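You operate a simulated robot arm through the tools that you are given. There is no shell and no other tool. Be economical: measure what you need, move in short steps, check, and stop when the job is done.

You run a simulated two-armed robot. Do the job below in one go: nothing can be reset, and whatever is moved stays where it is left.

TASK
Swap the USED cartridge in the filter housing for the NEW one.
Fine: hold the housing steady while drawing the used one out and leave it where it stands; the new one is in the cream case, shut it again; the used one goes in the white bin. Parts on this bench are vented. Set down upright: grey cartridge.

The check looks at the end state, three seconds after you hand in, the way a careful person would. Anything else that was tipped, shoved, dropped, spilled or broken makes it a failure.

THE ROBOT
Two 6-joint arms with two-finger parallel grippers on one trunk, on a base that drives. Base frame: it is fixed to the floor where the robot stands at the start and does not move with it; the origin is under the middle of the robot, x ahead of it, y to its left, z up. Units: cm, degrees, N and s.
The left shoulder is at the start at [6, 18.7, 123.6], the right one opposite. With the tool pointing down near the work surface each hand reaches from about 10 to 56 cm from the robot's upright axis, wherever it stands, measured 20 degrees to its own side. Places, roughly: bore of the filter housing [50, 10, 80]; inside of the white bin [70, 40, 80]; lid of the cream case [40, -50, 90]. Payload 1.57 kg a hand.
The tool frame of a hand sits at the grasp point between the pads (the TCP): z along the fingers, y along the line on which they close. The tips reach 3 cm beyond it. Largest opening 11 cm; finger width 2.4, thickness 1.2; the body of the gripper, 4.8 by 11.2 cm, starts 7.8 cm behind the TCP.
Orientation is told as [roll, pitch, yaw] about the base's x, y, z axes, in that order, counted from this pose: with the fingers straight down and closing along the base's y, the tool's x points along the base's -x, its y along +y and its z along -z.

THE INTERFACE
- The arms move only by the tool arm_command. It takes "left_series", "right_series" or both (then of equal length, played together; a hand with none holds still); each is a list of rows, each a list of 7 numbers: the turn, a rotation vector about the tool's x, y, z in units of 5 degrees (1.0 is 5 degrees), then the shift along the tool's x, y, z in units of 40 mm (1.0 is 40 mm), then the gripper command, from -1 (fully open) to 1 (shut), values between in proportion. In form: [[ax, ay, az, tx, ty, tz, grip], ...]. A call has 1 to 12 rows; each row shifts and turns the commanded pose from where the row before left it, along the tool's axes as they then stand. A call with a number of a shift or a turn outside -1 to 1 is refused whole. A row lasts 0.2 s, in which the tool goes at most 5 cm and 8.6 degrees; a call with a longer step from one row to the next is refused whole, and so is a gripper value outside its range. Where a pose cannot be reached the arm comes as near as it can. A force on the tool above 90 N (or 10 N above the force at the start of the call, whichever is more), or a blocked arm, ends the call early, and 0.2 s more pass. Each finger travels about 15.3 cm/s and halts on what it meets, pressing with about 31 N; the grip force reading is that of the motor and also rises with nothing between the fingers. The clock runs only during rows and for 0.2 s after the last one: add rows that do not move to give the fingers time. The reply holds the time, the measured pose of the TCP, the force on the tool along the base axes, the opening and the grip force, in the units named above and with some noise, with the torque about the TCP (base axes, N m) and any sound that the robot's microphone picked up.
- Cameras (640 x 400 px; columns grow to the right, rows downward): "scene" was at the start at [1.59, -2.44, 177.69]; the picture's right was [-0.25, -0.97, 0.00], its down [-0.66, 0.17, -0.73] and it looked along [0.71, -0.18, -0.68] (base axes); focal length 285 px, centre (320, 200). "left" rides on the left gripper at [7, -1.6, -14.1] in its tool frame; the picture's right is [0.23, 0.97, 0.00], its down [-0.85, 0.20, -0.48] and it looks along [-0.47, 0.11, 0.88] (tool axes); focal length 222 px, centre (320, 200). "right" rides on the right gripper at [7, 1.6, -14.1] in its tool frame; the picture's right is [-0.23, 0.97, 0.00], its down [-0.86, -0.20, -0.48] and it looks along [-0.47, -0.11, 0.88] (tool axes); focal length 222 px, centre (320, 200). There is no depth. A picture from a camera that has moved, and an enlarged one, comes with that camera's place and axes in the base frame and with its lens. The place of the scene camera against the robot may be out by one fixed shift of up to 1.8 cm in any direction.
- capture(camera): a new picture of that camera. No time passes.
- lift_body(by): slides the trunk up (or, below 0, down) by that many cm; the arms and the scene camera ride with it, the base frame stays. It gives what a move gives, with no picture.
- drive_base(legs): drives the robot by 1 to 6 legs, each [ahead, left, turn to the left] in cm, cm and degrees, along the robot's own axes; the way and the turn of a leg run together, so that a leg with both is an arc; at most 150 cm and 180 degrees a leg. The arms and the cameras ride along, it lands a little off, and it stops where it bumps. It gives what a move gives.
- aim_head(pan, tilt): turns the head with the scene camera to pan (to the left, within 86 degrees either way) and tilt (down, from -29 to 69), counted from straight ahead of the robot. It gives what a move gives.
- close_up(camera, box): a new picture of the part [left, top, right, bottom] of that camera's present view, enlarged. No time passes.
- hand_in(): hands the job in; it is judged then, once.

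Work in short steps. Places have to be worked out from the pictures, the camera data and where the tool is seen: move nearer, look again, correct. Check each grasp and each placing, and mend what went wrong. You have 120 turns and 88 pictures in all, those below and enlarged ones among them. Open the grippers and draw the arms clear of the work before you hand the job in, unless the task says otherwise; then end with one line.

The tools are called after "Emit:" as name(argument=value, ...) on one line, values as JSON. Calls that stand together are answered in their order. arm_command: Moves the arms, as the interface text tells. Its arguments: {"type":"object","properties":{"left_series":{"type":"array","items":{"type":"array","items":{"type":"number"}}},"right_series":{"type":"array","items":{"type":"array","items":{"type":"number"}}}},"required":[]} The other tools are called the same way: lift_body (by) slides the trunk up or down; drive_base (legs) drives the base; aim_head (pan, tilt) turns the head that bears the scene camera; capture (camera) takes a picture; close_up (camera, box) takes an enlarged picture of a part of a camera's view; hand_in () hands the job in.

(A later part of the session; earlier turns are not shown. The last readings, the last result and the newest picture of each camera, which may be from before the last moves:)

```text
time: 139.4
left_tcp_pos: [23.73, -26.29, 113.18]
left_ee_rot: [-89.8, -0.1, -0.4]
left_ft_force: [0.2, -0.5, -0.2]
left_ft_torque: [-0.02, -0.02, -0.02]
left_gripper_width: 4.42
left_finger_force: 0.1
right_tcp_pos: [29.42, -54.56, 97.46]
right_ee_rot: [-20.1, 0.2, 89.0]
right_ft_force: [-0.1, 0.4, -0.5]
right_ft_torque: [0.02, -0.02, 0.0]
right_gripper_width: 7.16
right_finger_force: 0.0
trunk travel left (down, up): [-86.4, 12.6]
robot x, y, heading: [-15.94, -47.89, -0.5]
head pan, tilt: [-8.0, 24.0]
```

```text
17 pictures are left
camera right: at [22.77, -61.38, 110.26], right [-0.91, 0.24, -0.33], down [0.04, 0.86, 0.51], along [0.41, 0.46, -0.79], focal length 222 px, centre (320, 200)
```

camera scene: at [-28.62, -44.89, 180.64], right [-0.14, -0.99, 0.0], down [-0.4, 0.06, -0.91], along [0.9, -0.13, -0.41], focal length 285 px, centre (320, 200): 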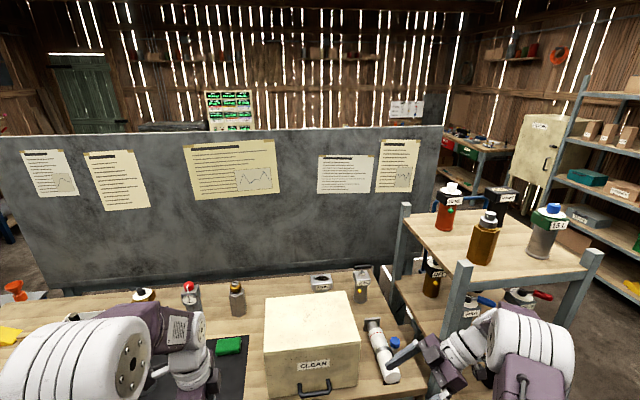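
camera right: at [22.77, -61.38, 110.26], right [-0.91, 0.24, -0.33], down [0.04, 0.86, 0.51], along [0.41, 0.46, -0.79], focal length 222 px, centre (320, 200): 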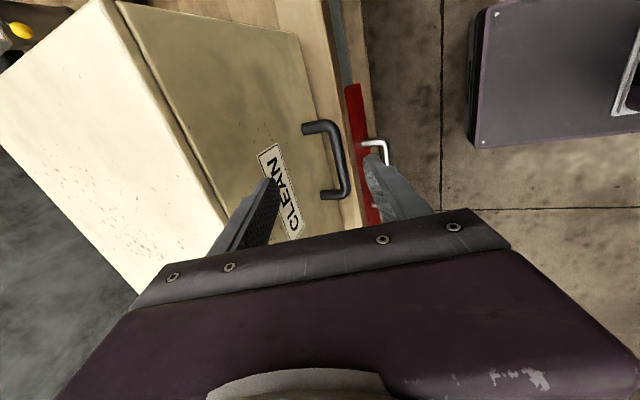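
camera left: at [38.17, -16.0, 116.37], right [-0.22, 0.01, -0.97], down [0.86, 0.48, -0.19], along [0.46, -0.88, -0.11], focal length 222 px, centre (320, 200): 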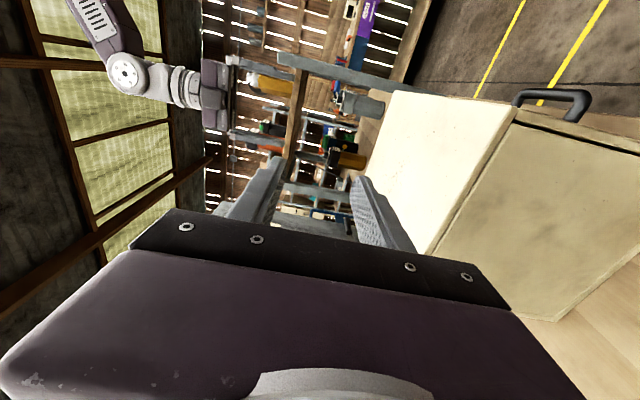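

Handle bar seen at ≈ (33.2, −50.3, 80), about 4 cm out from the front panel. I'll align laterally, narrow the opening, and advance most of the way.

Emit:
arm_command(right_series=[[0, 0, 0, -0.53, 0.345, 0, 0.3], [0, 0, 0, -0.53, 0.345, 0, 0.34], [0, 0, 0, 0, 0, 0.8, 0.34], [0, 0, 0, 0, 0, 0.8, 0.34], [0, 0, 0, 0, 0, 0.8, 0.34], [0, 0, 0, 0, 0, 0.4, 0.34]])

Emit:
capture(camera="right")

```text
time: 140.8
left_tcp_pos: [23.7, -26.34, 113.26]
left_ee_rot: [-89.7, -0.1, -0.5]
left_ft_force: [-0.4, -0.1, -0.4]
left_ft_torque: [-0.03, 0.0, 0.0]
left_gripper_width: 4.37
left_finger_force: 0.1
right_tcp_pos: [30.77, -50.4, 86.21]
right_ee_rot: [-20.0, 0.1, 89.0]
right_ft_force: [0.3, 0.7, -0.3]
right_ft_torque: [-0.04, -0.02, 0.01]
right_gripper_width: 3.63
right_finger_force: 0.1
trunk travel left (down, up): [-86.4, 12.6]
robot x, y, heading: [-16.21, -48.31, -0.3]
head pan, tilt: [-8.0, 24.0]
```

```text
16 pictures are left
camera right: at [24.13, -57.37, 98.83], right [-0.91, 0.24, -0.33], down [0.04, 0.86, 0.51], along [0.41, 0.46, -0.79], focal length 222 px, centre (320, 200)
```

right: 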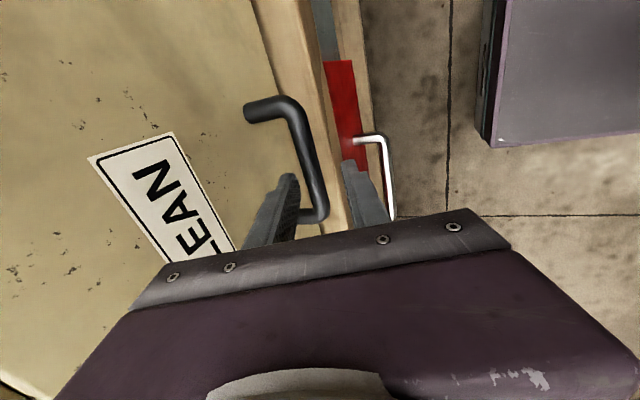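

The bar lies between the fingers' lines, ~0.5 cm toward the panel side. I'll trim +0.5 cm, advance 4 cm and close slowly.

Emit:
arm_command(right_series=[[0, 0, 0, 0, -0.12, 0, 0.34], [0, 0, 0, 0, 0, 0.5, 0.34], [0, 0, 0, 0, 0, 0.5, 0.34], [0, 0, 0, 0, 0, 0, 0.5], [0, 0, 0, 0, 0, 0, 0.6], [0, 0, 0, 0, 0, 0, 0.7], [0, 0, 0, 0, 0, 0, 0.8], [0, 0, 0, 0, 0, 0, 0.95]])

Emit:
capture(camera="right")

```text
time: 142.6
left_tcp_pos: [23.73, -26.31, 113.23]
left_ee_rot: [-89.8, -0.1, -0.5]
left_ft_force: [0.3, 0.0, -0.4]
left_ft_torque: [-0.01, 0.02, -0.01]
left_gripper_width: 4.4
left_finger_force: 0.0
right_tcp_pos: [32.61, -50.68, 82.57]
right_ee_rot: [-20.1, 0.3, 89.1]
right_ft_force: [7.4, -0.6, 5.1]
right_ft_torque: [-0.42, 0.02, 0.77]
right_gripper_width: 1.56
right_finger_force: 31.4
trunk travel left (down, up): [-86.4, 12.6]
robot x, y, heading: [-16.06, -48.32, -0.3]
head pan, tilt: [-8.0, 24.0]
```

```text
15 pictures are left
camera right: at [26.0, -57.41, 95.31], right [-0.91, 0.24, -0.34], down [0.04, 0.86, 0.51], along [0.41, 0.46, -0.79], focal length 222 px, centre (320, 200)
```

right: 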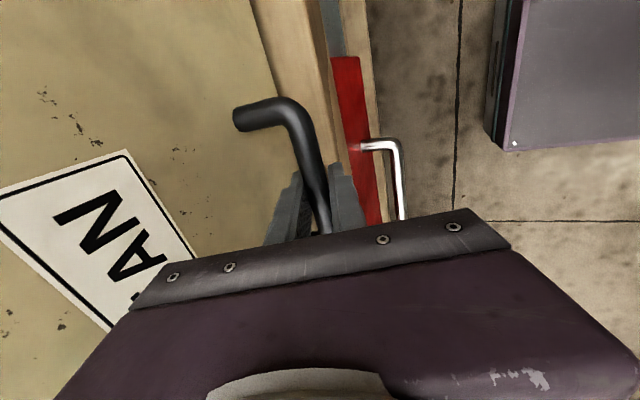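

Handle bar gripped (1.56 cm). I'll start the opening arc about the rear hinge (≈ x 62, z 98): first 15°.

Emit:
arm_command(right_series=[[0, 0, 0, 0, 0.053, -0.365, 0.95], [0, 0, 0, 0, 0.053, -0.365, 0.95], [0, 0, 0, 0, 0.051, -0.737, 0.95], [0, 0, 0, 0, -0.019, -0.711, 0.95]])

```text
time: 143.6
left_tcp_pos: [23.85, -26.4, 113.18]
left_ee_rot: [-89.8, 0.0, -0.5]
left_ft_force: [0.0, 0.4, 0.4]
left_ft_torque: [0.03, -0.01, -0.04]
left_gripper_width: 4.4
left_finger_force: 0.2
right_tcp_pos: [29.23, -50.54, 90.5]
right_ee_rot: [-20.1, 0.1, 88.9]
right_ft_force: [14.9, -5.7, 0.4]
right_ft_torque: [-0.37, 0.07, 0.66]
right_gripper_width: 1.6
right_finger_force: 31.1
trunk travel left (down, up): [-86.4, 12.6]
robot x, y, heading: [-16.42, -48.04, -0.5]
head pan, tilt: [-8.0, 24.0]
```

The lid is moving; the force shows the true arc bends a little more inward (+x). I'll continue another ~15° with that correction.

Emit:
arm_command(right_series=[[0, 0, 0, 0, -0.178, -0.707, 0.95], [0, 0, 0, 0, -0.225, -0.69, 0.95], [0, 0, 0, 0, -0.27, -0.673, 0.95]])

Emit:
aim_head(pan=-5, tilt=38)

Emit:
capture(camera="scene")

```text
time: 144.4
left_tcp_pos: [23.2, -26.4, 113.42]
left_ee_rot: [-89.7, -0.4, -0.5]
left_ft_force: [-1.1, -1.1, 0.0]
left_ft_torque: [0.01, -0.02, 0.01]
left_gripper_width: 4.4
left_finger_force: 0.0
right_tcp_pos: [27.99, -50.4, 99.3]
right_ee_rot: [-19.9, 0.3, 89.1]
right_ft_force: [-19.9, -1.9, -4.2]
right_ft_torque: [-0.36, 0.15, 0.74]
right_gripper_width: 1.61
right_finger_force: 31.6
trunk travel left (down, up): [-86.4, 12.6]
robot x, y, heading: [-16.25, -48.28, -0.6]
head pan, tilt: [-8.0, 24.0]
```

```text
time: 145.2
left_tcp_pos: [23.12, -26.32, 113.21]
left_ee_rot: [-89.7, -0.4, -0.4]
left_ft_force: [-0.5, -0.1, 0.5]
left_ft_torque: [0.01, 0.01, 0.01]
left_gripper_width: 4.43
left_finger_force: 0.1
right_tcp_pos: [28.13, -50.55, 99.33]
right_ee_rot: [-20.0, 0.2, 89.1]
right_ft_force: [-27.5, -1.8, -3.8]
right_ft_torque: [-0.08, -0.03, 0.83]
right_gripper_width: 1.6
right_finger_force: 32.0
trunk travel left (down, up): [-86.4, 12.6]
robot x, y, heading: [-16.3, -48.03, -0.4]
head pan, tilt: [-5.0, 38.0]
```

```text
14 pictures are left
camera scene: at [-14.84, -49.39, 178.47], right [-0.09, -1.0, 0.0], down [-0.61, 0.06, -0.79], along [0.79, -0.07, -0.61], focal length 285 px, centre (320, 200)
```

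scene: 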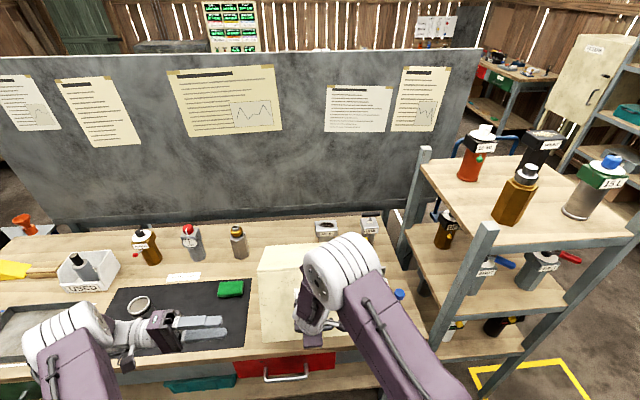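

Lid is about 30° open. The force now points the other way (−27 N), so I'll ease 0.5 cm outward and read again.

Emit:
arm_command(right_series=[[0, 0, 0, 0, 0.118, -0.043, 0.95]])

```text
time: 145.6
left_tcp_pos: [23.33, -26.46, 113.37]
left_ee_rot: [-89.7, -0.2, -0.4]
left_ft_force: [-1.1, -0.5, 0.4]
left_ft_torque: [-0.01, -0.01, 0.01]
left_gripper_width: 4.38
left_finger_force: 0.0
right_tcp_pos: [28.01, -50.58, 99.43]
right_ee_rot: [-20.2, 0.2, 89.1]
right_ft_force: [-15.4, -4.2, -1.1]
right_ft_torque: [-0.17, 0.09, 0.74]
right_gripper_width: 1.62
right_finger_force: 31.5
trunk travel left (down, up): [-86.4, 12.6]
robot x, y, heading: [-15.97, -48.29, -0.4]
head pan, tilt: [-5.0, 38.0]
```

Close to the modelled circle (hinge ≈ (62, 98), r ≈ 33.7). I'll continue 15° more.

Emit:
arm_command(right_series=[[0, 0, 0, 0, -0.21, -0.722, 0.95], [0, 0, 0, 0, -0.318, -0.656, 0.95], [0, 0, 0, 0, -0.389, -0.63, 0.95]])

```text
time: 146.4
left_tcp_pos: [23.82, -26.43, 113.25]
left_ee_rot: [-89.6, 0.1, -0.5]
left_ft_force: [1.0, -0.3, 0.0]
left_ft_torque: [-0.01, -0.02, -0.03]
left_gripper_width: 4.4
left_finger_force: 0.0
right_tcp_pos: [29.14, -50.56, 108.17]
right_ee_rot: [-20.1, 0.3, 89.0]
right_ft_force: [1.8, -5.0, -2.1]
right_ft_torque: [-0.72, -0.16, 0.5]
right_gripper_width: 1.63
right_finger_force: 31.8
trunk travel left (down, up): [-86.4, 12.6]
robot x, y, heading: [-16.29, -48.18, -0.2]
head pan, tilt: [-5.0, 38.0]
```

Force is nearly zero, so the arc fits. Continuing to about 75° open.

Emit:
arm_command(right_series=[[0, 0, 0, 0, -0.428, -0.59, 0.95], [0, 0, 0, 0, -0.466, -0.549, 0.95], [0, 0, 0, 0, -0.536, -0.523, 0.95], [0, 0, 0, 0, -0.59, -0.451, 0.95]])

Emit:
arm_command(right_series=[[0, 0, 0, 0, -0.605, -0.419, 0.95], [0, 0, 0, 0, -0.635, -0.355, 0.95]])

Emit:
capture(camera="scene")

```text
time: 147.4
left_tcp_pos: [24.03, -26.46, 113.12]
left_ee_rot: [-89.7, 0.1, -0.4]
left_ft_force: [-0.1, -0.3, 0.5]
left_ft_torque: [0.0, 0.01, 0.0]
left_gripper_width: 4.41
left_finger_force: 0.1
right_tcp_pos: [33.87, -50.44, 118.6]
right_ee_rot: [-19.7, 0.2, 89.0]
right_ft_force: [6.9, -4.8, -11.6]
right_ft_torque: [-0.13, 0.1, 0.77]
right_gripper_width: 1.58
right_finger_force: 31.2
trunk travel left (down, up): [-86.4, 12.6]
robot x, y, heading: [-16.11, -48.26, -0.1]
head pan, tilt: [-5.0, 38.0]
```

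```text
time: 148.0
left_tcp_pos: [24.03, -26.38, 113.12]
left_ee_rot: [-89.7, 0.2, -0.4]
left_ft_force: [-0.2, -0.6, 0.0]
left_ft_torque: [0.02, 0.01, -0.01]
left_gripper_width: 4.39
left_finger_force: 0.1
right_tcp_pos: [37.45, -50.5, 123.19]
right_ee_rot: [-19.8, 0.2, 89.1]
right_ft_force: [7.6, -1.2, -14.0]
right_ft_torque: [-0.08, 0.07, 0.77]
right_gripper_width: 1.58
right_finger_force: 31.0
trunk travel left (down, up): [-86.4, 12.6]
robot x, y, heading: [-16.25, -48.31, -0.2]
head pan, tilt: [-5.0, 38.0]
```

```text
13 pictures are left
camera scene: at [-13.44, -49.4, 178.43], right [-0.09, -1.0, 0.0], down [-0.62, 0.06, -0.79], along [0.78, -0.07, -0.62], focal length 285 px, centre (320, 200)
```

scene: 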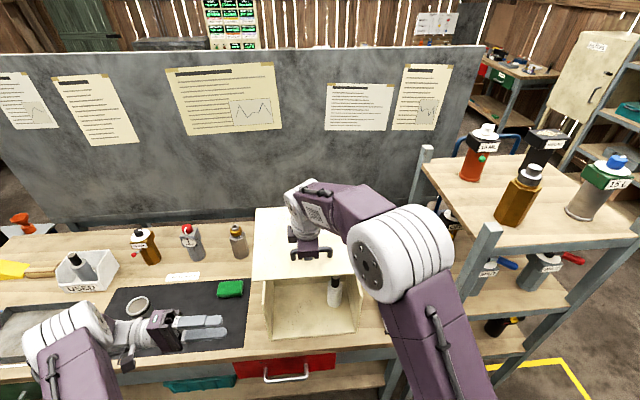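

The case is open ~75° with one white cartridge with a dark knob standing inside at ≈ (48, −60). The lid (14 N) would fall shut now; past ~105° it should rest open. I'll go 10° further, loosen the fingers to a cage around the bar, then push it over by driving ahead.

Emit:
arm_command(right_series=[[0, 0, 0, 0, -0.69, -0.28, 0.95], [0, 0, 0, 0, -0.68, -0.26, 0.95], [0, 0, 0, 0, 0, 0, 0.6], [0, 0, 0, 0, 0, 0, 0.4], [0, 0, 0, 0, 0, 0, 0.2], [0, 0, 0, 0, -0.17, -0.47, 0.2]])

Emit:
drive_base(legs=[[6, 0, 0]])

```text
time: 149.4
left_tcp_pos: [23.65, -26.3, 113.29]
left_ee_rot: [-89.7, -0.1, -0.5]
left_ft_force: [-0.5, -1.1, -0.2]
left_ft_torque: [-0.01, -0.02, 0.01]
left_gripper_width: 4.38
left_finger_force: 0.1
right_tcp_pos: [41.55, -50.42, 129.34]
right_ee_rot: [-20.1, 0.2, 89.1]
right_ft_force: [-0.4, 0.1, 0.5]
right_ft_torque: [-0.03, -0.04, 0.03]
right_gripper_width: 4.42
right_finger_force: 0.1
trunk travel left (down, up): [-86.4, 12.6]
robot x, y, heading: [-16.28, -48.34, -0.3]
head pan, tilt: [-5.0, 38.0]
```

```text
time: 150.3
left_tcp_pos: [29.47, -26.18, 113.15]
left_ee_rot: [-89.7, -0.2, -0.4]
left_ft_force: [-0.4, 0.1, -0.1]
left_ft_torque: [0.02, -0.02, -0.02]
left_gripper_width: 4.39
left_finger_force: 0.1
right_tcp_pos: [47.44, -50.41, 129.19]
right_ee_rot: [-20.2, 0.2, 88.9]
right_ft_force: [0.0, 0.1, 0.7]
right_ft_torque: [-0.01, -0.01, 0.01]
right_gripper_width: 4.43
right_finger_force: 0.0
trunk travel left (down, up): [-86.4, 12.6]
robot x, y, heading: [-10.03, -48.3, -0.4]
head pan, tilt: [-5.0, 38.0]
```

No load on the hand; I need to see whether the lid stays by itself or fell.

Emit:
capture(camera="scene")

```text
12 pictures are left
camera scene: at [-8.22, -49.31, 178.43], right [-0.09, -1.0, 0.0], down [-0.61, 0.06, -0.79], along [0.79, -0.07, -0.61], focal length 285 px, centre (320, 200)
```

scene: 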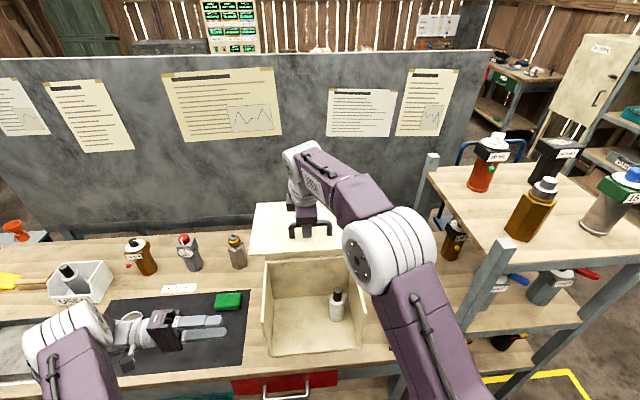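

The lid stays open on its own, and the new white cartridge stands inside with its dark knob up. I'll lift the right hand off the handle, draw back, and turn it so it closes along y with a forward pitch, to reach in under the lid from the front.

Emit:
arm_command(right_series=[[0, 0, 0, 0, -0.285, -0.783, 0.1], [0, 0, 0, 0, -0.285, -0.783, 0.1], [0, 0, 0, 0, -0.285, -0.783, 0.1], [0, 0, 0, 0, 0.9, -0.34, 0.1], [0, 0, 0, 0, 0.9, -0.34, 0.1], [0, 0, 0, 0, 0.9, -0.34, 0.1], [0, 0, 0, 0, 0.9, -0.34, 0.1], [0, 0, 1, 0, 0, 0, 0], [0, 0, 1, 0, 0, 0, 0], [0, 0, 1, 0, 0, 0, 0], [0, 0, 1, 0, 0, 0, 0], [0, 0, 1, 0, 0, 0, 0]])

Emit:
arm_command(right_series=[[0, 0, 1, 0, 0, 0, 0], [0, 0, 1, 0, 0, 0, 0], [0, 0, 1, 0, 0, 0, 0], [0, 0, 1, 0, 0, 0, 0], [0, 0, 1, 0, 0, 0, 0], [0, 0, 1, 0, 0, 0, 0], [0, 0, 1, 0, 0, 0, 0], [0, 0, 1, 0, 0, 0, 0], [0, 0, 1, 0, 0, 0, 0], [0, 0, 1, 0, 0, 0, 0], [0, 0, 1, 0, 0, 0, 0], [0, 0, 1, 0, 0, 0, 0]])

Emit:
close_up(camera="scene", box=[240, 190, 400, 370])

```text
time: 152.9
left_tcp_pos: [29.67, -26.31, 113.17]
left_ee_rot: [-89.6, -0.2, -0.5]
left_ft_force: [-0.6, 0.1, 0.4]
left_ft_torque: [-0.01, 0.0, -0.01]
left_gripper_width: 4.41
left_finger_force: 0.0
right_tcp_pos: [31.95, -50.3, 139.01]
right_ee_rot: [-18.3, -8.1, 65.3]
right_ft_force: [-0.2, 0.5, -0.5]
right_ft_torque: [-0.02, -0.02, 0.01]
right_gripper_width: 5.48
right_finger_force: 0.1
right hand out of reach, approached as far as the arm can: row 3
trunk travel left (down, up): [-86.4, 12.6]
robot x, y, heading: [-10.38, -48.24, -0.4]
head pan, tilt: [-5.0, 38.0]
```

```text
time: 155.5
left_tcp_pos: [29.67, -26.35, 113.16]
left_ee_rot: [-89.7, -0.1, -0.5]
left_ft_force: [0.2, -0.2, 0.1]
left_ft_torque: [0.0, 0.03, 0.03]
left_gripper_width: 4.4
left_finger_force: 0.0
right_tcp_pos: [31.71, -50.33, 139.03]
right_ee_rot: [-2.1, -19.8, 4.3]
right_ft_force: [0.6, 0.4, 0.3]
right_ft_torque: [-0.01, -0.04, -0.01]
right_gripper_width: 5.5
right_finger_force: 0.0
trunk travel left (down, up): [-86.4, 12.6]
robot x, y, heading: [-10.29, -47.91, -0.3]
head pan, tilt: [-5.0, 38.0]
```

```text
2.22 times, centred on (320, 280) of scene
camera zoom: at [-8.01, -49.35, 178.45], right [-0.09, -1.0, 0.0], down [-0.61, 0.06, -0.79], along [0.78, -0.07, -0.62], focal length 634 px, centre (320, 22)
```

zoom: 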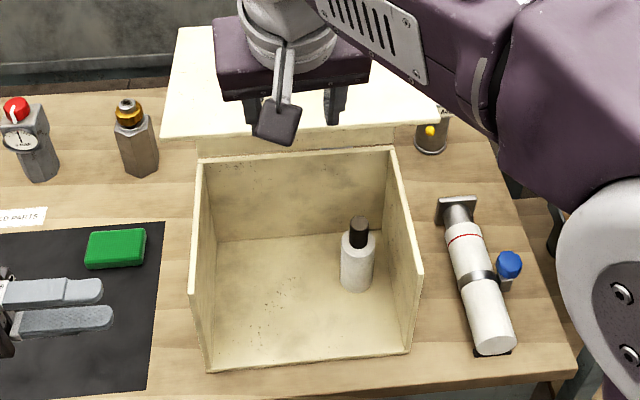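

Clear view: new cartridge stands at ≈ (49.2, −60), knob top z ≈ 95. I'll back off, set the right arm to a low, pitched pose in front of the open case, and then drive in.

Emit:
drive_base(legs=[[-20, 0, 0]])

Emit:
arm_command(right_series=[[0, 0, 0.86, 0, 0, 0, 0], [0, -1, 0, 0, 0, 0, 0], [0, -1, 0, 0, 0, 0, 0]])

Emit:
arm_command(right_series=[[0, 0, 0, 0.175, -0.2, 0.98, 0], [0, 0, 0, 0.175, -0.2, 0.98, 0], [0, 0, 0, 0.175, -0.2, 0.98, 0], [0, 0, 0, 0.175, -0.2, 0.98, 0], [0, 0, 0, 0.175, -0.2, 0.98, 0], [0, 0, 0, 0.175, -0.2, 0.98, 0], [0, 0, 0, 0.175, -0.2, 0.98, 0], [0, 0, 0, 0.175, -0.2, 0.98, 0], [0, 0, 0, 0.175, -0.2, 0.98, 0], [0, 0, 0, 0.175, -0.2, 0.98, 0], [0, 0, 0, 0.175, -0.2, 0.98, 0], [0, 0, 0, 0.175, -0.2, 0.98, 0]])

```text
time: 157.1
left_tcp_pos: [10.06, -26.27, 113.2]
left_ee_rot: [-89.7, 0.1, -0.6]
left_ft_force: [0.1, 0.1, 0.0]
left_ft_torque: [-0.02, -0.01, -0.04]
left_gripper_width: 4.41
left_finger_force: 0.1
right_tcp_pos: [12.34, -50.35, 138.97]
right_ee_rot: [-2.1, -19.8, 4.4]
right_ft_force: [1.5, 0.6, -0.1]
right_ft_torque: [-0.01, 0.04, -0.03]
right_gripper_width: 5.51
right_finger_force: 0.1
trunk travel left (down, up): [-86.4, 12.6]
robot x, y, heading: [-30.0, -48.35, -0.4]
head pan, tilt: [-5.0, 38.0]
```

```text
time: 157.9
left_tcp_pos: [9.6, -26.3, 113.31]
left_ee_rot: [-89.7, -0.3, -0.5]
left_ft_force: [-1.0, -0.3, 0.6]
left_ft_torque: [0.03, 0.0, 0.02]
left_gripper_width: 4.43
left_finger_force: 0.1
right_tcp_pos: [11.65, -50.37, 139.13]
right_ee_rot: [-0.6, -30.2, -0.1]
right_ft_force: [0.0, -0.8, 0.2]
right_ft_torque: [0.06, -0.05, -0.01]
right_gripper_width: 5.5
right_finger_force: 0.1
trunk travel left (down, up): [-86.4, 12.6]
robot x, y, heading: [-30.42, -48.11, -0.2]
head pan, tilt: [-5.0, 38.0]
```

```text
time: 160.5
left_tcp_pos: [9.97, -26.36, 113.11]
left_ee_rot: [-89.6, 0.0, -0.5]
left_ft_force: [0.4, 0.2, -0.2]
left_ft_torque: [0.0, -0.01, 0.0]
left_gripper_width: 4.4
left_finger_force: 0.1
right_tcp_pos: [28.19, -60.47, 94.11]
right_ee_rot: [-0.6, -30.1, -0.1]
right_ft_force: [-0.3, 0.3, 0.3]
right_ft_torque: [-0.04, 0.02, 0.02]
right_gripper_width: 5.51
right_finger_force: 0.1
trunk travel left (down, up): [-86.4, 12.6]
robot x, y, heading: [-30.05, -48.17, -0.1]
head pan, tilt: [-5.0, 38.0]
```

In place without limits. I'll drive 12 cm in and look with the right camera.

Emit:
drive_base(legs=[[12, 0, 0]])

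Emit:
capture(camera="right")

```text
time: 161.8
left_tcp_pos: [21.7, -26.38, 113.28]
left_ee_rot: [-89.7, -0.2, -0.5]
left_ft_force: [-0.3, -0.5, 0.7]
left_ft_torque: [-0.01, 0.01, 0.04]
left_gripper_width: 4.39
left_finger_force: 0.0
right_tcp_pos: [39.89, -60.48, 94.29]
right_ee_rot: [-0.6, -30.0, -0.1]
right_ft_force: [0.4, 0.8, -0.6]
right_ft_torque: [0.02, 0.03, 0.0]
right_gripper_width: 5.5
right_finger_force: 0.1
trunk travel left (down, up): [-86.4, 12.6]
robot x, y, heading: [-17.8, -48.48, -0.1]
head pan, tilt: [-5.0, 38.0]
```

```text
10 pictures are left
camera right: at [26.67, -58.73, 103.04], right [0.2, 0.97, 0.11], down [0.5, -0.2, 0.84], along [0.84, -0.12, -0.53], focal length 222 px, centre (320, 200)
```

right: 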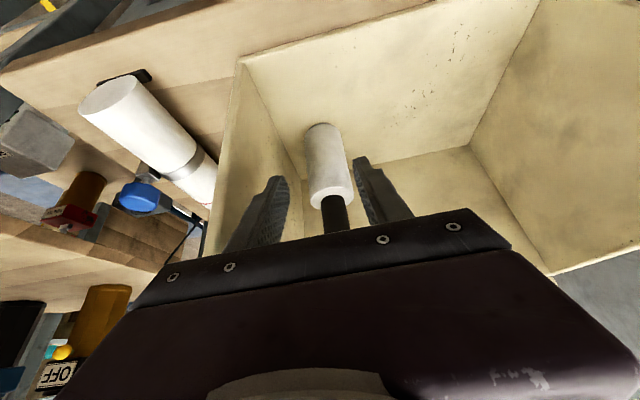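

The knob is aligned with the fingers (y ≈ −60.4) and the axis is at x ≈ 49.8. I'll drive the remaining 9 cm.

Emit:
drive_base(legs=[[9, 0, 0]])

Emit:
capture(camera="right")

```text
time: 162.9
left_tcp_pos: [30.28, -26.53, 113.42]
left_ee_rot: [-89.7, -0.3, -0.5]
left_ft_force: [-0.5, -0.6, 0.9]
left_ft_torque: [-0.04, 0.01, 0.04]
left_gripper_width: 4.4
left_finger_force: 0.0
right_tcp_pos: [48.65, -60.59, 94.42]
right_ee_rot: [-0.7, -30.2, 0.1]
right_ft_force: [0.2, 0.1, 0.2]
right_ft_torque: [-0.01, -0.02, 0.02]
right_gripper_width: 5.51
right_finger_force: 0.0
trunk travel left (down, up): [-86.4, 12.6]
robot x, y, heading: [-9.11, -48.0, -0.4]
head pan, tilt: [-5.0, 38.0]
```

```text
9 pictures are left
camera right: at [35.43, -58.74, 103.13], right [0.2, 0.97, 0.11], down [0.5, -0.19, 0.85], along [0.84, -0.12, -0.52], focal length 222 px, centre (320, 200)
```

right: 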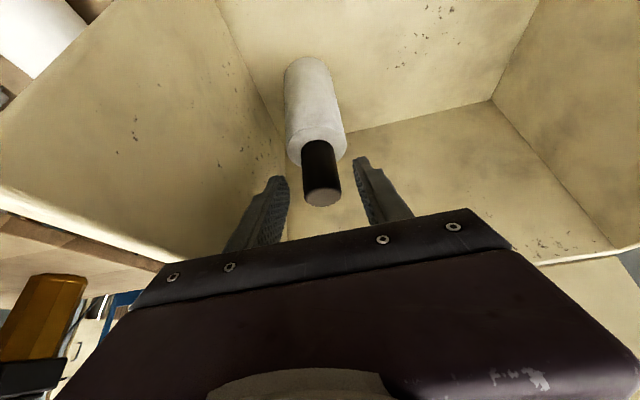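

Knob: axis (49.5, −60.5), z 89.3–94.3. I'll lower 1.1 cm and close slowly.

Emit:
arm_command(right_series=[[0, 0, 0, 0.12, 0, 0.24, 0], [0, 0, 0, 0, 0, 0, 0.2], [0, 0, 0, 0, 0, 0, 0.3], [0, 0, 0, 0, 0, 0, 0.36], [0, 0, 0, 0, 0, 0, 0.42], [0, 0, 0, 0, 0, 0, 0.5], [0, 0, 0, 0, 0, 0, 0.7], [0, 0, 0, 0, 0, 0, 0.9]])

```text
time: 164.7
left_tcp_pos: [30.56, -26.36, 113.32]
left_ee_rot: [-89.7, -0.1, -0.6]
left_ft_force: [0.2, 0.5, -0.7]
left_ft_torque: [-0.01, 0.0, 0.01]
left_gripper_width: 4.41
left_finger_force: 0.0
right_tcp_pos: [48.98, -60.52, 93.28]
right_ee_rot: [-0.6, -30.1, 0.0]
right_ft_force: [-1.5, 0.1, 3.3]
right_ft_torque: [0.15, 0.14, 0.02]
right_gripper_width: 2.87
right_finger_force: 30.5
trunk travel left (down, up): [-86.4, 12.6]
robot x, y, heading: [-9.53, -48.12, -0.5]
head pan, tilt: [-5.0, 38.0]
```

Gripped (2.87 cm). I'll lift 5 cm and back straight out of the open front.

Emit:
arm_command(right_series=[[0, 0, 0, -0.16, 0, -0.27, 0.9], [0, 0, 0, -0.23, 0, -0.4, 0.9], [0, 0, 0, -0.23, 0, -0.4, 0.9], [0, 0, 0, 0, 0, 0, 0.9]])

Emit:
drive_base(legs=[[-22, 0, 0]])

Emit:
close_up(camera="scene", box=[200, 150, 440, 390])

```text
time: 165.7
left_tcp_pos: [30.69, -26.4, 113.26]
left_ee_rot: [-89.7, 0.0, -0.5]
left_ft_force: [0.1, -0.3, -0.4]
left_ft_torque: [-0.02, 0.02, -0.01]
left_gripper_width: 4.42
left_finger_force: 0.0
right_tcp_pos: [49.06, -60.67, 98.04]
right_ee_rot: [-0.6, -29.9, 0.0]
right_ft_force: [0.2, 0.9, -2.3]
right_ft_torque: [0.01, 0.03, 0.01]
right_gripper_width: 2.89
right_finger_force: 31.0
trunk travel left (down, up): [-86.4, 12.6]
robot x, y, heading: [-9.21, -48.61, -0.3]
head pan, tilt: [-5.0, 38.0]
```

```text
time: 167.3
left_tcp_pos: [9.05, -26.18, 113.15]
left_ee_rot: [-89.8, 0.0, -0.4]
left_ft_force: [0.7, -0.3, -0.5]
left_ft_torque: [-0.03, 0.02, 0.03]
left_gripper_width: 4.41
left_finger_force: 0.0
right_tcp_pos: [27.45, -60.37, 98.07]
right_ee_rot: [-0.7, -30.0, -0.1]
right_ft_force: [0.7, 0.3, -2.7]
right_ft_torque: [-0.01, -0.01, -0.04]
right_gripper_width: 2.89
right_finger_force: 30.9
trunk travel left (down, up): [-86.4, 12.6]
robot x, y, heading: [-31.08, -48.23, -0.3]
head pan, tilt: [-5.0, 38.0]
```

```text
1.67 times, centred on (320, 270) of scene
camera zoom: at [-28.38, -49.27, 178.44], right [-0.09, -1.0, 0.0], down [-0.61, 0.06, -0.79], along [0.78, -0.07, -0.62], focal length 475 px, centre (320, 83)
```

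zoom: 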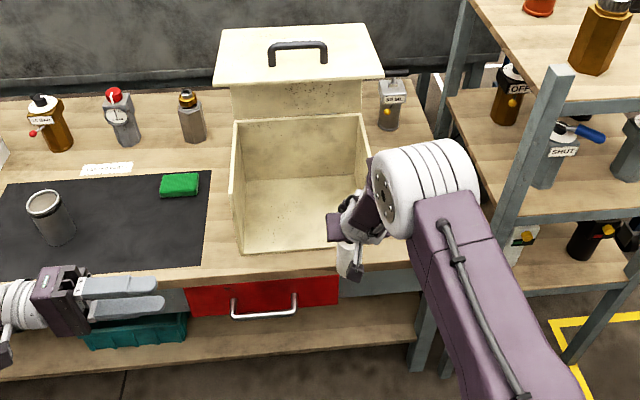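

New cartridge out, lid still open. I'll raise it 12 cm and drive over to the housing (left 70 cm, staying back), then check.

Emit:
arm_command(right_series=[[0, 0, 0, -0.5, 0, -0.866, 0.9], [0, 0, 0, -0.5, 0, -0.866, 0.9], [0, 0, 0, -0.5, 0, -0.866, 0.9]])

Emit:
drive_base(legs=[[0, 70, 0], [16, 0, 0]])

Emit:
capture(camera="right")

```text
time: 168.2
left_tcp_pos: [8.75, -26.16, 113.33]
left_ee_rot: [-89.6, -0.2, -0.4]
left_ft_force: [-0.4, 0.2, -0.1]
left_ft_torque: [0.02, -0.01, 0.0]
left_gripper_width: 4.42
left_finger_force: 0.0
right_tcp_pos: [27.18, -60.14, 110.21]
right_ee_rot: [-0.7, -30.0, 0.0]
right_ft_force: [-0.2, 0.5, -1.7]
right_ft_torque: [0.02, 0.02, -0.02]
right_gripper_width: 2.88
right_finger_force: 30.8
trunk travel left (down, up): [-86.4, 12.6]
robot x, y, heading: [-31.12, -48.28, 0.1]
head pan, tilt: [-5.0, 38.0]
```

```text
time: 173.0
left_tcp_pos: [24.91, 43.44, 113.3]
left_ee_rot: [-89.7, -0.1, -0.5]
left_ft_force: [-0.4, 0.5, 0.0]
left_ft_torque: [0.04, 0.01, -0.01]
left_gripper_width: 4.42
left_finger_force: 0.0
right_tcp_pos: [43.32, 9.53, 110.29]
right_ee_rot: [-0.6, -30.2, 0.1]
right_ft_force: [-0.6, -1.5, -1.6]
right_ft_torque: [-0.02, 0.03, 0.04]
right_gripper_width: 2.84
right_finger_force: 30.9
trunk travel left (down, up): [-86.4, 12.6]
robot x, y, heading: [-14.92, 22.04, -0.2]
head pan, tilt: [-5.0, 38.0]
```

```text
7 pictures are left
camera right: at [30.04, 11.31, 119.0], right [0.2, 0.97, 0.11], down [0.5, -0.19, 0.84], along [0.84, -0.12, -0.52], focal length 222 px, centre (320, 200)
```

right: 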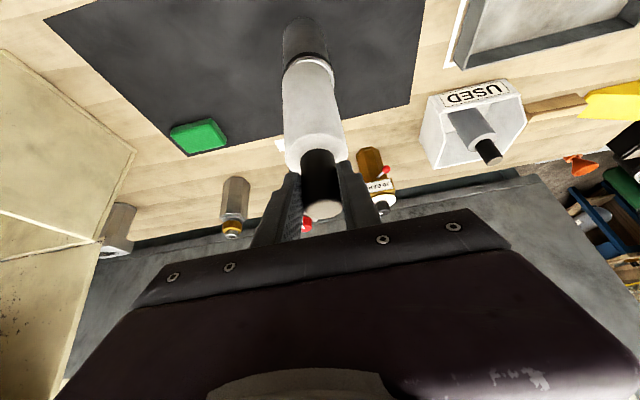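

Laterally aligned (y 9.53), and the housing is where expected at ≈ (48.1, 9.4). I'll move forward 4.2 cm with the arm so the cartridge axis sits over the bore.

Emit:
arm_command(right_series=[[0, 0, 0, -0.455, -0.02, 0.2625, 0.9], [0, 0, 0, -0.455, 0, 0.2625, 0.9], [0, 0, 0, 0, 0, 0, 0.9]])

Emit:
capture(camera="right")

```text
time: 173.8
left_tcp_pos: [25.21, 43.42, 113.14]
left_ee_rot: [-89.8, -0.1, -0.3]
left_ft_force: [0.2, -0.2, 0.8]
left_ft_torque: [0.02, 0.03, 0.02]
left_gripper_width: 4.41
left_finger_force: 0.0
right_tcp_pos: [47.86, 9.38, 110.09]
right_ee_rot: [-0.6, -29.9, 0.0]
right_ft_force: [-0.4, -0.2, -2.0]
right_ft_torque: [-0.04, 0.04, -0.02]
right_gripper_width: 2.89
right_finger_force: 31.2
trunk travel left (down, up): [-86.4, 12.6]
robot x, y, heading: [-14.45, 21.2, -0.1]
head pan, tilt: [-5.0, 38.0]
```

```text
6 pictures are left
camera right: at [34.57, 11.2, 118.89], right [0.2, 0.97, 0.1], down [0.5, -0.19, 0.84], along [0.84, -0.12, -0.53], focal length 222 px, centre (320, 200)
```

right: 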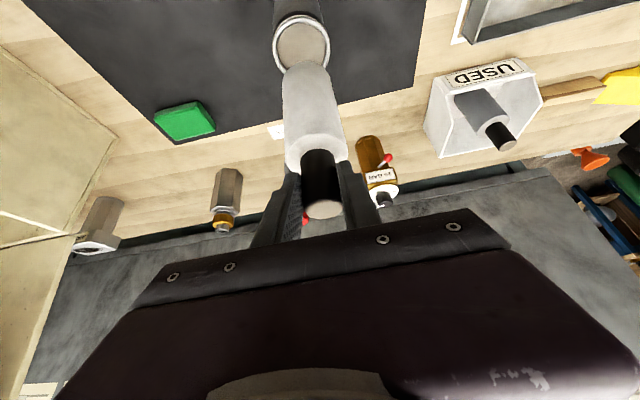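

I'll lower to about 1.5 cm above the rim (with a −0.4 cm x trim) and check the alignment in the scene view.

Emit:
arm_command(right_series=[[0, 0, 0, 0.262, 0, 0.354, 0.9], [0, 0, 0, 0.262, 0, 0.354, 0.9], [0, 0, 0, 0, 0, 0, 0.9]])

Emit:
aim_head(pan=-14, tilt=45)

Emit:
close_up(camera="scene", box=[260, 150, 380, 250])

```text
time: 174.6
left_tcp_pos: [25.11, 43.51, 113.38]
left_ee_rot: [-89.7, -0.2, -0.3]
left_ft_force: [0.1, 0.1, 0.3]
left_ft_torque: [0.0, -0.01, 0.0]
left_gripper_width: 4.39
left_finger_force: 0.0
right_tcp_pos: [47.2, 9.43, 106.57]
right_ee_rot: [-0.6, -30.1, 0.1]
right_ft_force: [0.5, -0.6, -2.2]
right_ft_torque: [0.02, 0.01, -0.02]
right_gripper_width: 2.88
right_finger_force: 30.8
trunk travel left (down, up): [-86.4, 12.6]
robot x, y, heading: [-14.84, 21.58, -0.4]
head pan, tilt: [-5.0, 38.0]
```

```text
time: 175.3
left_tcp_pos: [25.09, 43.48, 113.21]
left_ee_rot: [-89.7, -0.2, -0.4]
left_ft_force: [0.5, 0.2, 0.3]
left_ft_torque: [0.0, -0.03, -0.01]
left_gripper_width: 4.41
left_finger_force: 0.0
right_tcp_pos: [47.31, 9.36, 106.61]
right_ee_rot: [-0.6, -29.9, 0.1]
right_ft_force: [-0.4, -0.2, -1.5]
right_ft_torque: [0.01, 0.04, 0.01]
right_gripper_width: 2.87
right_finger_force: 30.7
trunk travel left (down, up): [-86.4, 12.6]
robot x, y, heading: [-14.23, 21.15, -0.4]
head pan, tilt: [-14.0, 45.0]
```

```text
4.00 times, centred on (320, 200) of scene
camera zoom: at [-13.14, 19.24, 177.43], right [-0.24, -0.97, 0.0], down [-0.69, 0.17, -0.71], along [0.69, -0.17, -0.71], focal length 1140 px, centre (320, 200)
```

zoom: 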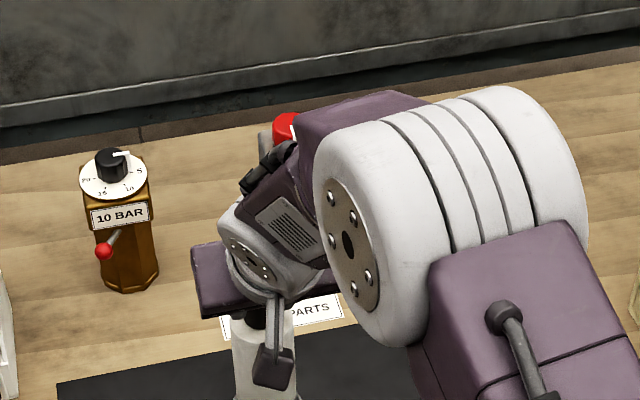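

Framed too high; I'll take the view just below.

Emit:
close_up(camera="scene", box=[270, 220, 366, 280])

```text
6.67 times, centred on (318, 250) of scene
camera zoom: at [-13.14, 19.24, 177.43], right [-0.24, -0.97, 0.0], down [-0.69, 0.17, -0.71], along [0.69, -0.17, -0.71], focal length 1901 px, centre (333, -133)
```

zoom: 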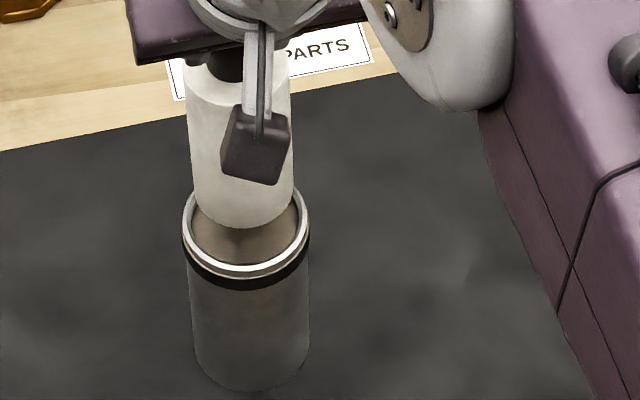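

Scene view leaves x and height ambiguous, so I'll get a side view from the left hand's camera: move it forward/up a little (well clear) and look.

Emit:
arm_command(left_series=[[0, 0, 0, -0.9, -0.5, 0, 0.2], [0, 0, 0, -0.9, -0.5, 0, 0.2], [0, 0, 0, -0.9, -0.5, 0, 0.2], [0, 0, 0, -0.9, -0.5, 0, 0.2]])

Emit:
close_up(camera="left", box=[360, 120, 500, 230])

```text
time: 176.3
left_tcp_pos: [37.4, 41.22, 121.74]
left_ee_rot: [-89.6, 0.0, -0.1]
left_ft_force: [0.5, 0.0, 0.2]
left_ft_torque: [0.03, 0.04, -0.01]
left_gripper_width: 4.41
left_finger_force: 0.1
left hand out of reach, approached as far as the arm can: row 3, 4
right_tcp_pos: [47.31, 9.35, 106.55]
right_ee_rot: [-0.5, -29.9, 0.0]
right_ft_force: [-0.3, 0.0, -1.9]
right_ft_torque: [0.02, 0.01, -0.02]
right_gripper_width: 2.9
right_finger_force: 31.1
trunk travel left (down, up): [-86.4, 12.6]
robot x, y, heading: [-14.73, 21.46, 0.0]
head pan, tilt: [-14.0, 45.0]
```

```text
3.64 times, centred on (430, 175) of left
camera zoom: at [30.48, 55.17, 123.47], right [-0.23, 0.01, -0.97], down [0.86, 0.48, -0.2], along [0.46, -0.88, -0.11], focal length 808 px, centre (-80, 291)
```

zoom: 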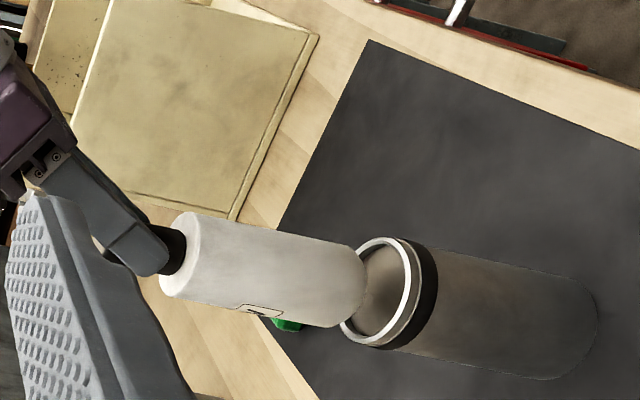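

Excellent side view: axes parallel, bottom ≈ 2.5 cm above the rim and about 0.3 cm too far in +x; y is aligned. I'll trim −0.3 cm and lower gently to just inside the rim.

Emit:
arm_command(right_series=[[0, 0, 0, 0.065, 0, -0.037, 0.9], [0, 0, 0, 0.15, 0, 0.26, 0.9], [0, 0, 0, 0.1, 0, 0.173, 0.9], [0, 0, 0, 0.075, 0, 0.13, 0.9], [0, 0, 0, 0.075, 0, 0.13, 0.9], [0, 0, 0, 0.075, 0, 0.13, 0.9], [0, 0, 0, 0, 0, 0, 0.9]])

```text
time: 177.9
left_tcp_pos: [37.34, 41.17, 121.71]
left_ee_rot: [-89.6, -0.1, -0.1]
left_ft_force: [-0.3, -0.2, 1.2]
left_ft_torque: [0.01, -0.01, 0.0]
left_gripper_width: 4.4
left_finger_force: 0.1
right_tcp_pos: [47.06, 9.5, 102.88]
right_ee_rot: [-0.6, -30.0, 0.1]
right_ft_force: [-1.5, 0.1, -0.1]
right_ft_torque: [0.05, 0.11, 0.0]
right_gripper_width: 2.9
right_finger_force: 31.0
trunk travel left (down, up): [-86.4, 12.6]
robot x, y, heading: [-14.61, 21.48, -0.0]
head pan, tilt: [-14.0, 45.0]
```

Load shifted only slightly (light contact), so it seems to be entering the bore. I'll go on 2 cm.

Emit:
arm_command(right_series=[[0, 0, 0, 0.06, 0, 0.108, 0.9], [0, 0, 0, 0.06, 0, 0.108, 0.9], [0, 0, 0, 0.06, 0, 0.108, 0.9], [0, 0, 0, 0.06, 0, 0.108, 0.9]])

```text
time: 178.9
left_tcp_pos: [37.38, 41.2, 121.73]
left_ee_rot: [-89.7, -0.1, -0.1]
left_ft_force: [-1.5, -0.1, -0.1]
left_ft_torque: [0.02, 0.01, 0.04]
left_gripper_width: 4.42
left_finger_force: 0.1
right_tcp_pos: [47.09, 9.38, 100.83]
right_ee_rot: [-0.6, -30.0, 0.1]
right_ft_force: [-0.9, 0.0, 0.7]
right_ft_torque: [0.05, 0.05, 0.0]
right_gripper_width: 2.87
right_finger_force: 31.0
trunk travel left (down, up): [-86.4, 12.6]
robot x, y, heading: [-15.07, 21.5, -0.3]
head pan, tilt: [-14.0, 45.0]
```

Sliding in freely. Continuing 7 cm.

Emit:
arm_command(right_series=[[0, 0, 0, 0.11, 0, 0.19, 0.9], [0, 0, 0, 0.11, 0, 0.19, 0.9], [0, 0, 0, 0.11, 0, 0.19, 0.9], [0, 0, 0, 0.11, 0, 0.19, 0.9], [0, 0, 0, 0.11, 0, 0.19, 0.9], [0, 0, 0, 0.11, 0, 0.19, 0.9], [0, 0, 0, 0.11, 0, 0.19, 0.9], [0, 0, 0, 0.11, 0, 0.19, 0.9]])

```text
time: 180.7
left_tcp_pos: [37.31, 41.22, 121.66]
left_ee_rot: [-89.6, -0.1, -0.1]
left_ft_force: [-0.3, -0.3, 0.2]
left_ft_torque: [0.02, 0.0, -0.01]
left_gripper_width: 4.4
left_finger_force: 0.0
right_tcp_pos: [47.05, 9.35, 93.83]
right_ee_rot: [-0.5, -29.9, 0.1]
right_ft_force: [-0.5, 0.2, -0.3]
right_ft_torque: [0.05, -0.21, -0.01]
right_gripper_width: 2.87
right_finger_force: 30.6
trunk travel left (down, up): [-86.4, 12.6]
robot x, y, heading: [-14.7, 21.22, -0.1]
head pan, tilt: [-14.0, 45.0]
```

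Almost seated; I'll lower in small steps until it bottoms.

Emit:
arm_command(right_series=[[0, 0, 0, 0.035, 0, 0.06, 0.9], [0, 0, 0, 0.035, 0, 0.06, 0.9], [0, 0, 0, 0.035, 0, 0.06, 0.9]])

```text
time: 181.5
left_tcp_pos: [37.34, 41.14, 121.84]
left_ee_rot: [-89.6, -0.1, -0.2]
left_ft_force: [-0.4, -1.0, -0.2]
left_ft_torque: [-0.03, 0.02, 0.02]
left_gripper_width: 4.39
left_finger_force: 0.1
right_tcp_pos: [46.96, 9.3, 93.04]
right_ee_rot: [-0.7, -29.9, 0.1]
right_ft_force: [-1.6, -1.0, 0.4]
right_ft_torque: [-0.01, 0.06, 0.01]
right_gripper_width: 2.89
right_finger_force: 31.1
trunk travel left (down, up): [-86.4, 12.6]
robot x, y, heading: [-14.83, 21.66, -0.2]
head pan, tilt: [-14.0, 45.0]
```

Emit:
arm_command(right_series=[[0, 0, 0, 0.025, 0, 0.045, 0.9], [0, 0, 0, 0.025, 0, 0.045, 0.9], [0, 0, 0, 0.025, 0, 0.045, 0.9]])

```text
time: 182.3
left_tcp_pos: [37.17, 41.21, 121.75]
left_ee_rot: [-89.6, -0.2, -0.1]
left_ft_force: [-1.5, 1.1, -0.9]
left_ft_torque: [0.0, -0.01, -0.01]
left_gripper_width: 4.4
left_finger_force: 0.2
right_tcp_pos: [46.93, 9.3, 92.59]
right_ee_rot: [-0.5, -30.2, 0.1]
right_ft_force: [-2.2, -0.9, 8.6]
right_ft_torque: [0.08, 0.38, 0.02]
right_gripper_width: 2.88
right_finger_force: 31.5
trunk travel left (down, up): [-86.4, 12.6]
robot x, y, heading: [-14.43, 21.41, -0.4]
head pan, tilt: [-14.0, 45.0]
```

Force is rising (8.6 N). One small push to confirm it is seated, then open.

Emit:
arm_command(right_series=[[0, 0, 0, 0.02, 0, 0.035, 0.9], [0, 0, 0, 0.02, 0, 0.035, 0.9]])

Emit:
arm_command(right_series=[[0, 0, 0, 0, 0, 0, 0.46], [0, 0, 0, 0, 0, 0, 0.4], [0, 0, 0, 0, 0, 0, 0.3], [0, 0, 0, 0, 0, 0, 0.15], [0, 0, 0, 0, 0, 0, 0], [0, 0, 0, 0, 0, 0, 0]])

Emit:
close_up(camera="left", box=[360, 120, 500, 230])

```text
time: 182.9
left_tcp_pos: [37.04, 41.18, 121.94]
left_ee_rot: [-89.6, -0.3, -0.1]
left_ft_force: [0.1, -0.2, -1.0]
left_ft_torque: [0.04, 0.03, -0.01]
left_gripper_width: 4.4
left_finger_force: 0.0
right_tcp_pos: [47.03, 9.26, 92.51]
right_ee_rot: [-0.6, -30.3, -0.1]
right_ft_force: [0.1, -1.7, 23.6]
right_ft_torque: [-0.05, -0.12, -0.04]
right_gripper_width: 2.91
right_finger_force: 31.2
trunk travel left (down, up): [-86.4, 12.6]
robot x, y, heading: [-14.43, 21.56, 0.1]
head pan, tilt: [-14.0, 45.0]
```

```text
time: 184.3
left_tcp_pos: [37.42, 41.18, 121.69]
left_ee_rot: [-89.6, -0.1, 0.0]
left_ft_force: [-0.4, 0.8, 0.1]
left_ft_torque: [0.02, -0.01, 0.02]
left_gripper_width: 4.41
left_finger_force: 0.0
right_tcp_pos: [46.99, 9.3, 92.0]
right_ee_rot: [-0.6, -29.8, 0.1]
right_ft_force: [1.0, 0.5, -3.9]
right_ft_torque: [-0.07, 0.03, -0.02]
right_gripper_width: 3.43
right_finger_force: 0.1
trunk travel left (down, up): [-86.4, 12.6]
robot x, y, heading: [-14.96, 21.88, -0.7]
head pan, tilt: [-14.0, 45.0]
```

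```text
3.64 times, centred on (430, 175) of left
camera zoom: at [30.47, 55.26, 123.41], right [-0.23, 0.01, -0.97], down [0.86, 0.48, -0.2], along [0.46, -0.88, -0.11], focal length 808 px, centre (-80, 291)
```

zoom: 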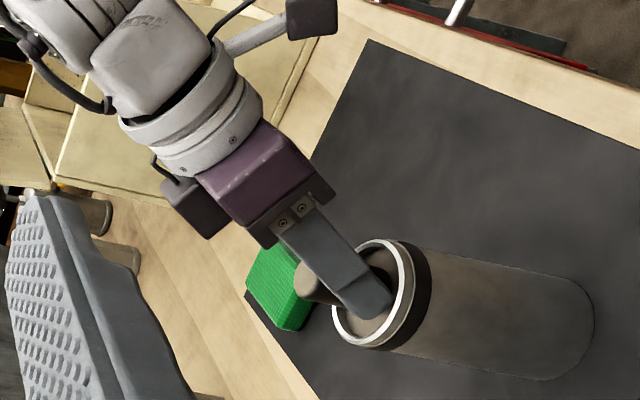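

Seated. The finger opening stopped at 3.4 cm because the tips are inside the rim's recess, so I'll set 3.2 cm (free of both knob and rim) and rise straight up before opening.

Emit:
arm_command(right_series=[[0, 0, 0, 0, 0, 0, 0.42], [0, 0, 0, 0, 0, 0, 0.42], [0, 0, 0, -0.06, 0, -0.108, 0.42], [0, 0, 0, -0.06, 0, -0.108, 0.42], [0, 0, 0, -0.06, 0, -0.108, 0.42], [0, 0, 0, -0.06, 0, -0.108, 0.3], [0, 0, 0, -0.06, 0, -0.108, 0.2], [0, 0, 0, -0.25, 0, -0.433, 0.1], [0, 0, 0, -0.4, 0, -0.69, 0], [0, 0, 0, -0.4, 0, -0.69, 0]])

Emit:
close_up(camera="left", box=[360, 120, 500, 230])

```text
time: 186.5
left_tcp_pos: [37.27, 41.13, 121.8]
left_ee_rot: [-89.6, -0.1, -0.1]
left_ft_force: [-0.5, 0.7, -0.3]
left_ft_torque: [0.02, -0.02, 0.01]
left_gripper_width: 4.41
left_finger_force: 0.1
right_tcp_pos: [46.97, 9.4, 102.97]
right_ee_rot: [-0.6, -29.9, 0.1]
right_ft_force: [0.5, -0.8, -0.3]
right_ft_torque: [0.03, -0.01, 0.01]
right_gripper_width: 5.47
right_finger_force: 0.1
trunk travel left (down, up): [-86.4, 12.6]
robot x, y, heading: [-14.41, 21.67, -0.1]
head pan, tilt: [-14.0, 45.0]
```

```text
3.64 times, centred on (430, 175) of left
camera zoom: at [30.35, 55.29, 123.45], right [-0.23, 0.01, -0.97], down [0.86, 0.48, -0.19], along [0.46, -0.88, -0.11], focal length 808 px, centre (-80, 291)
```

zoom: 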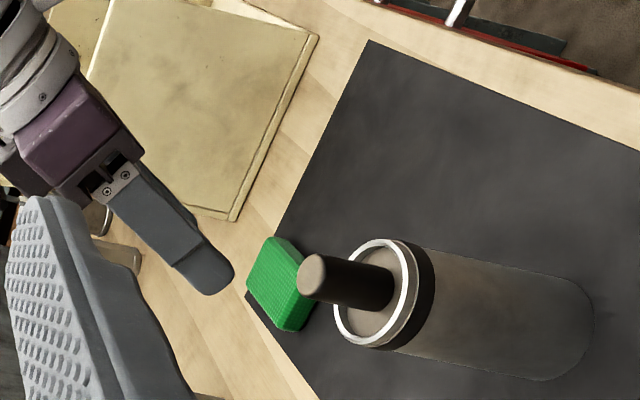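

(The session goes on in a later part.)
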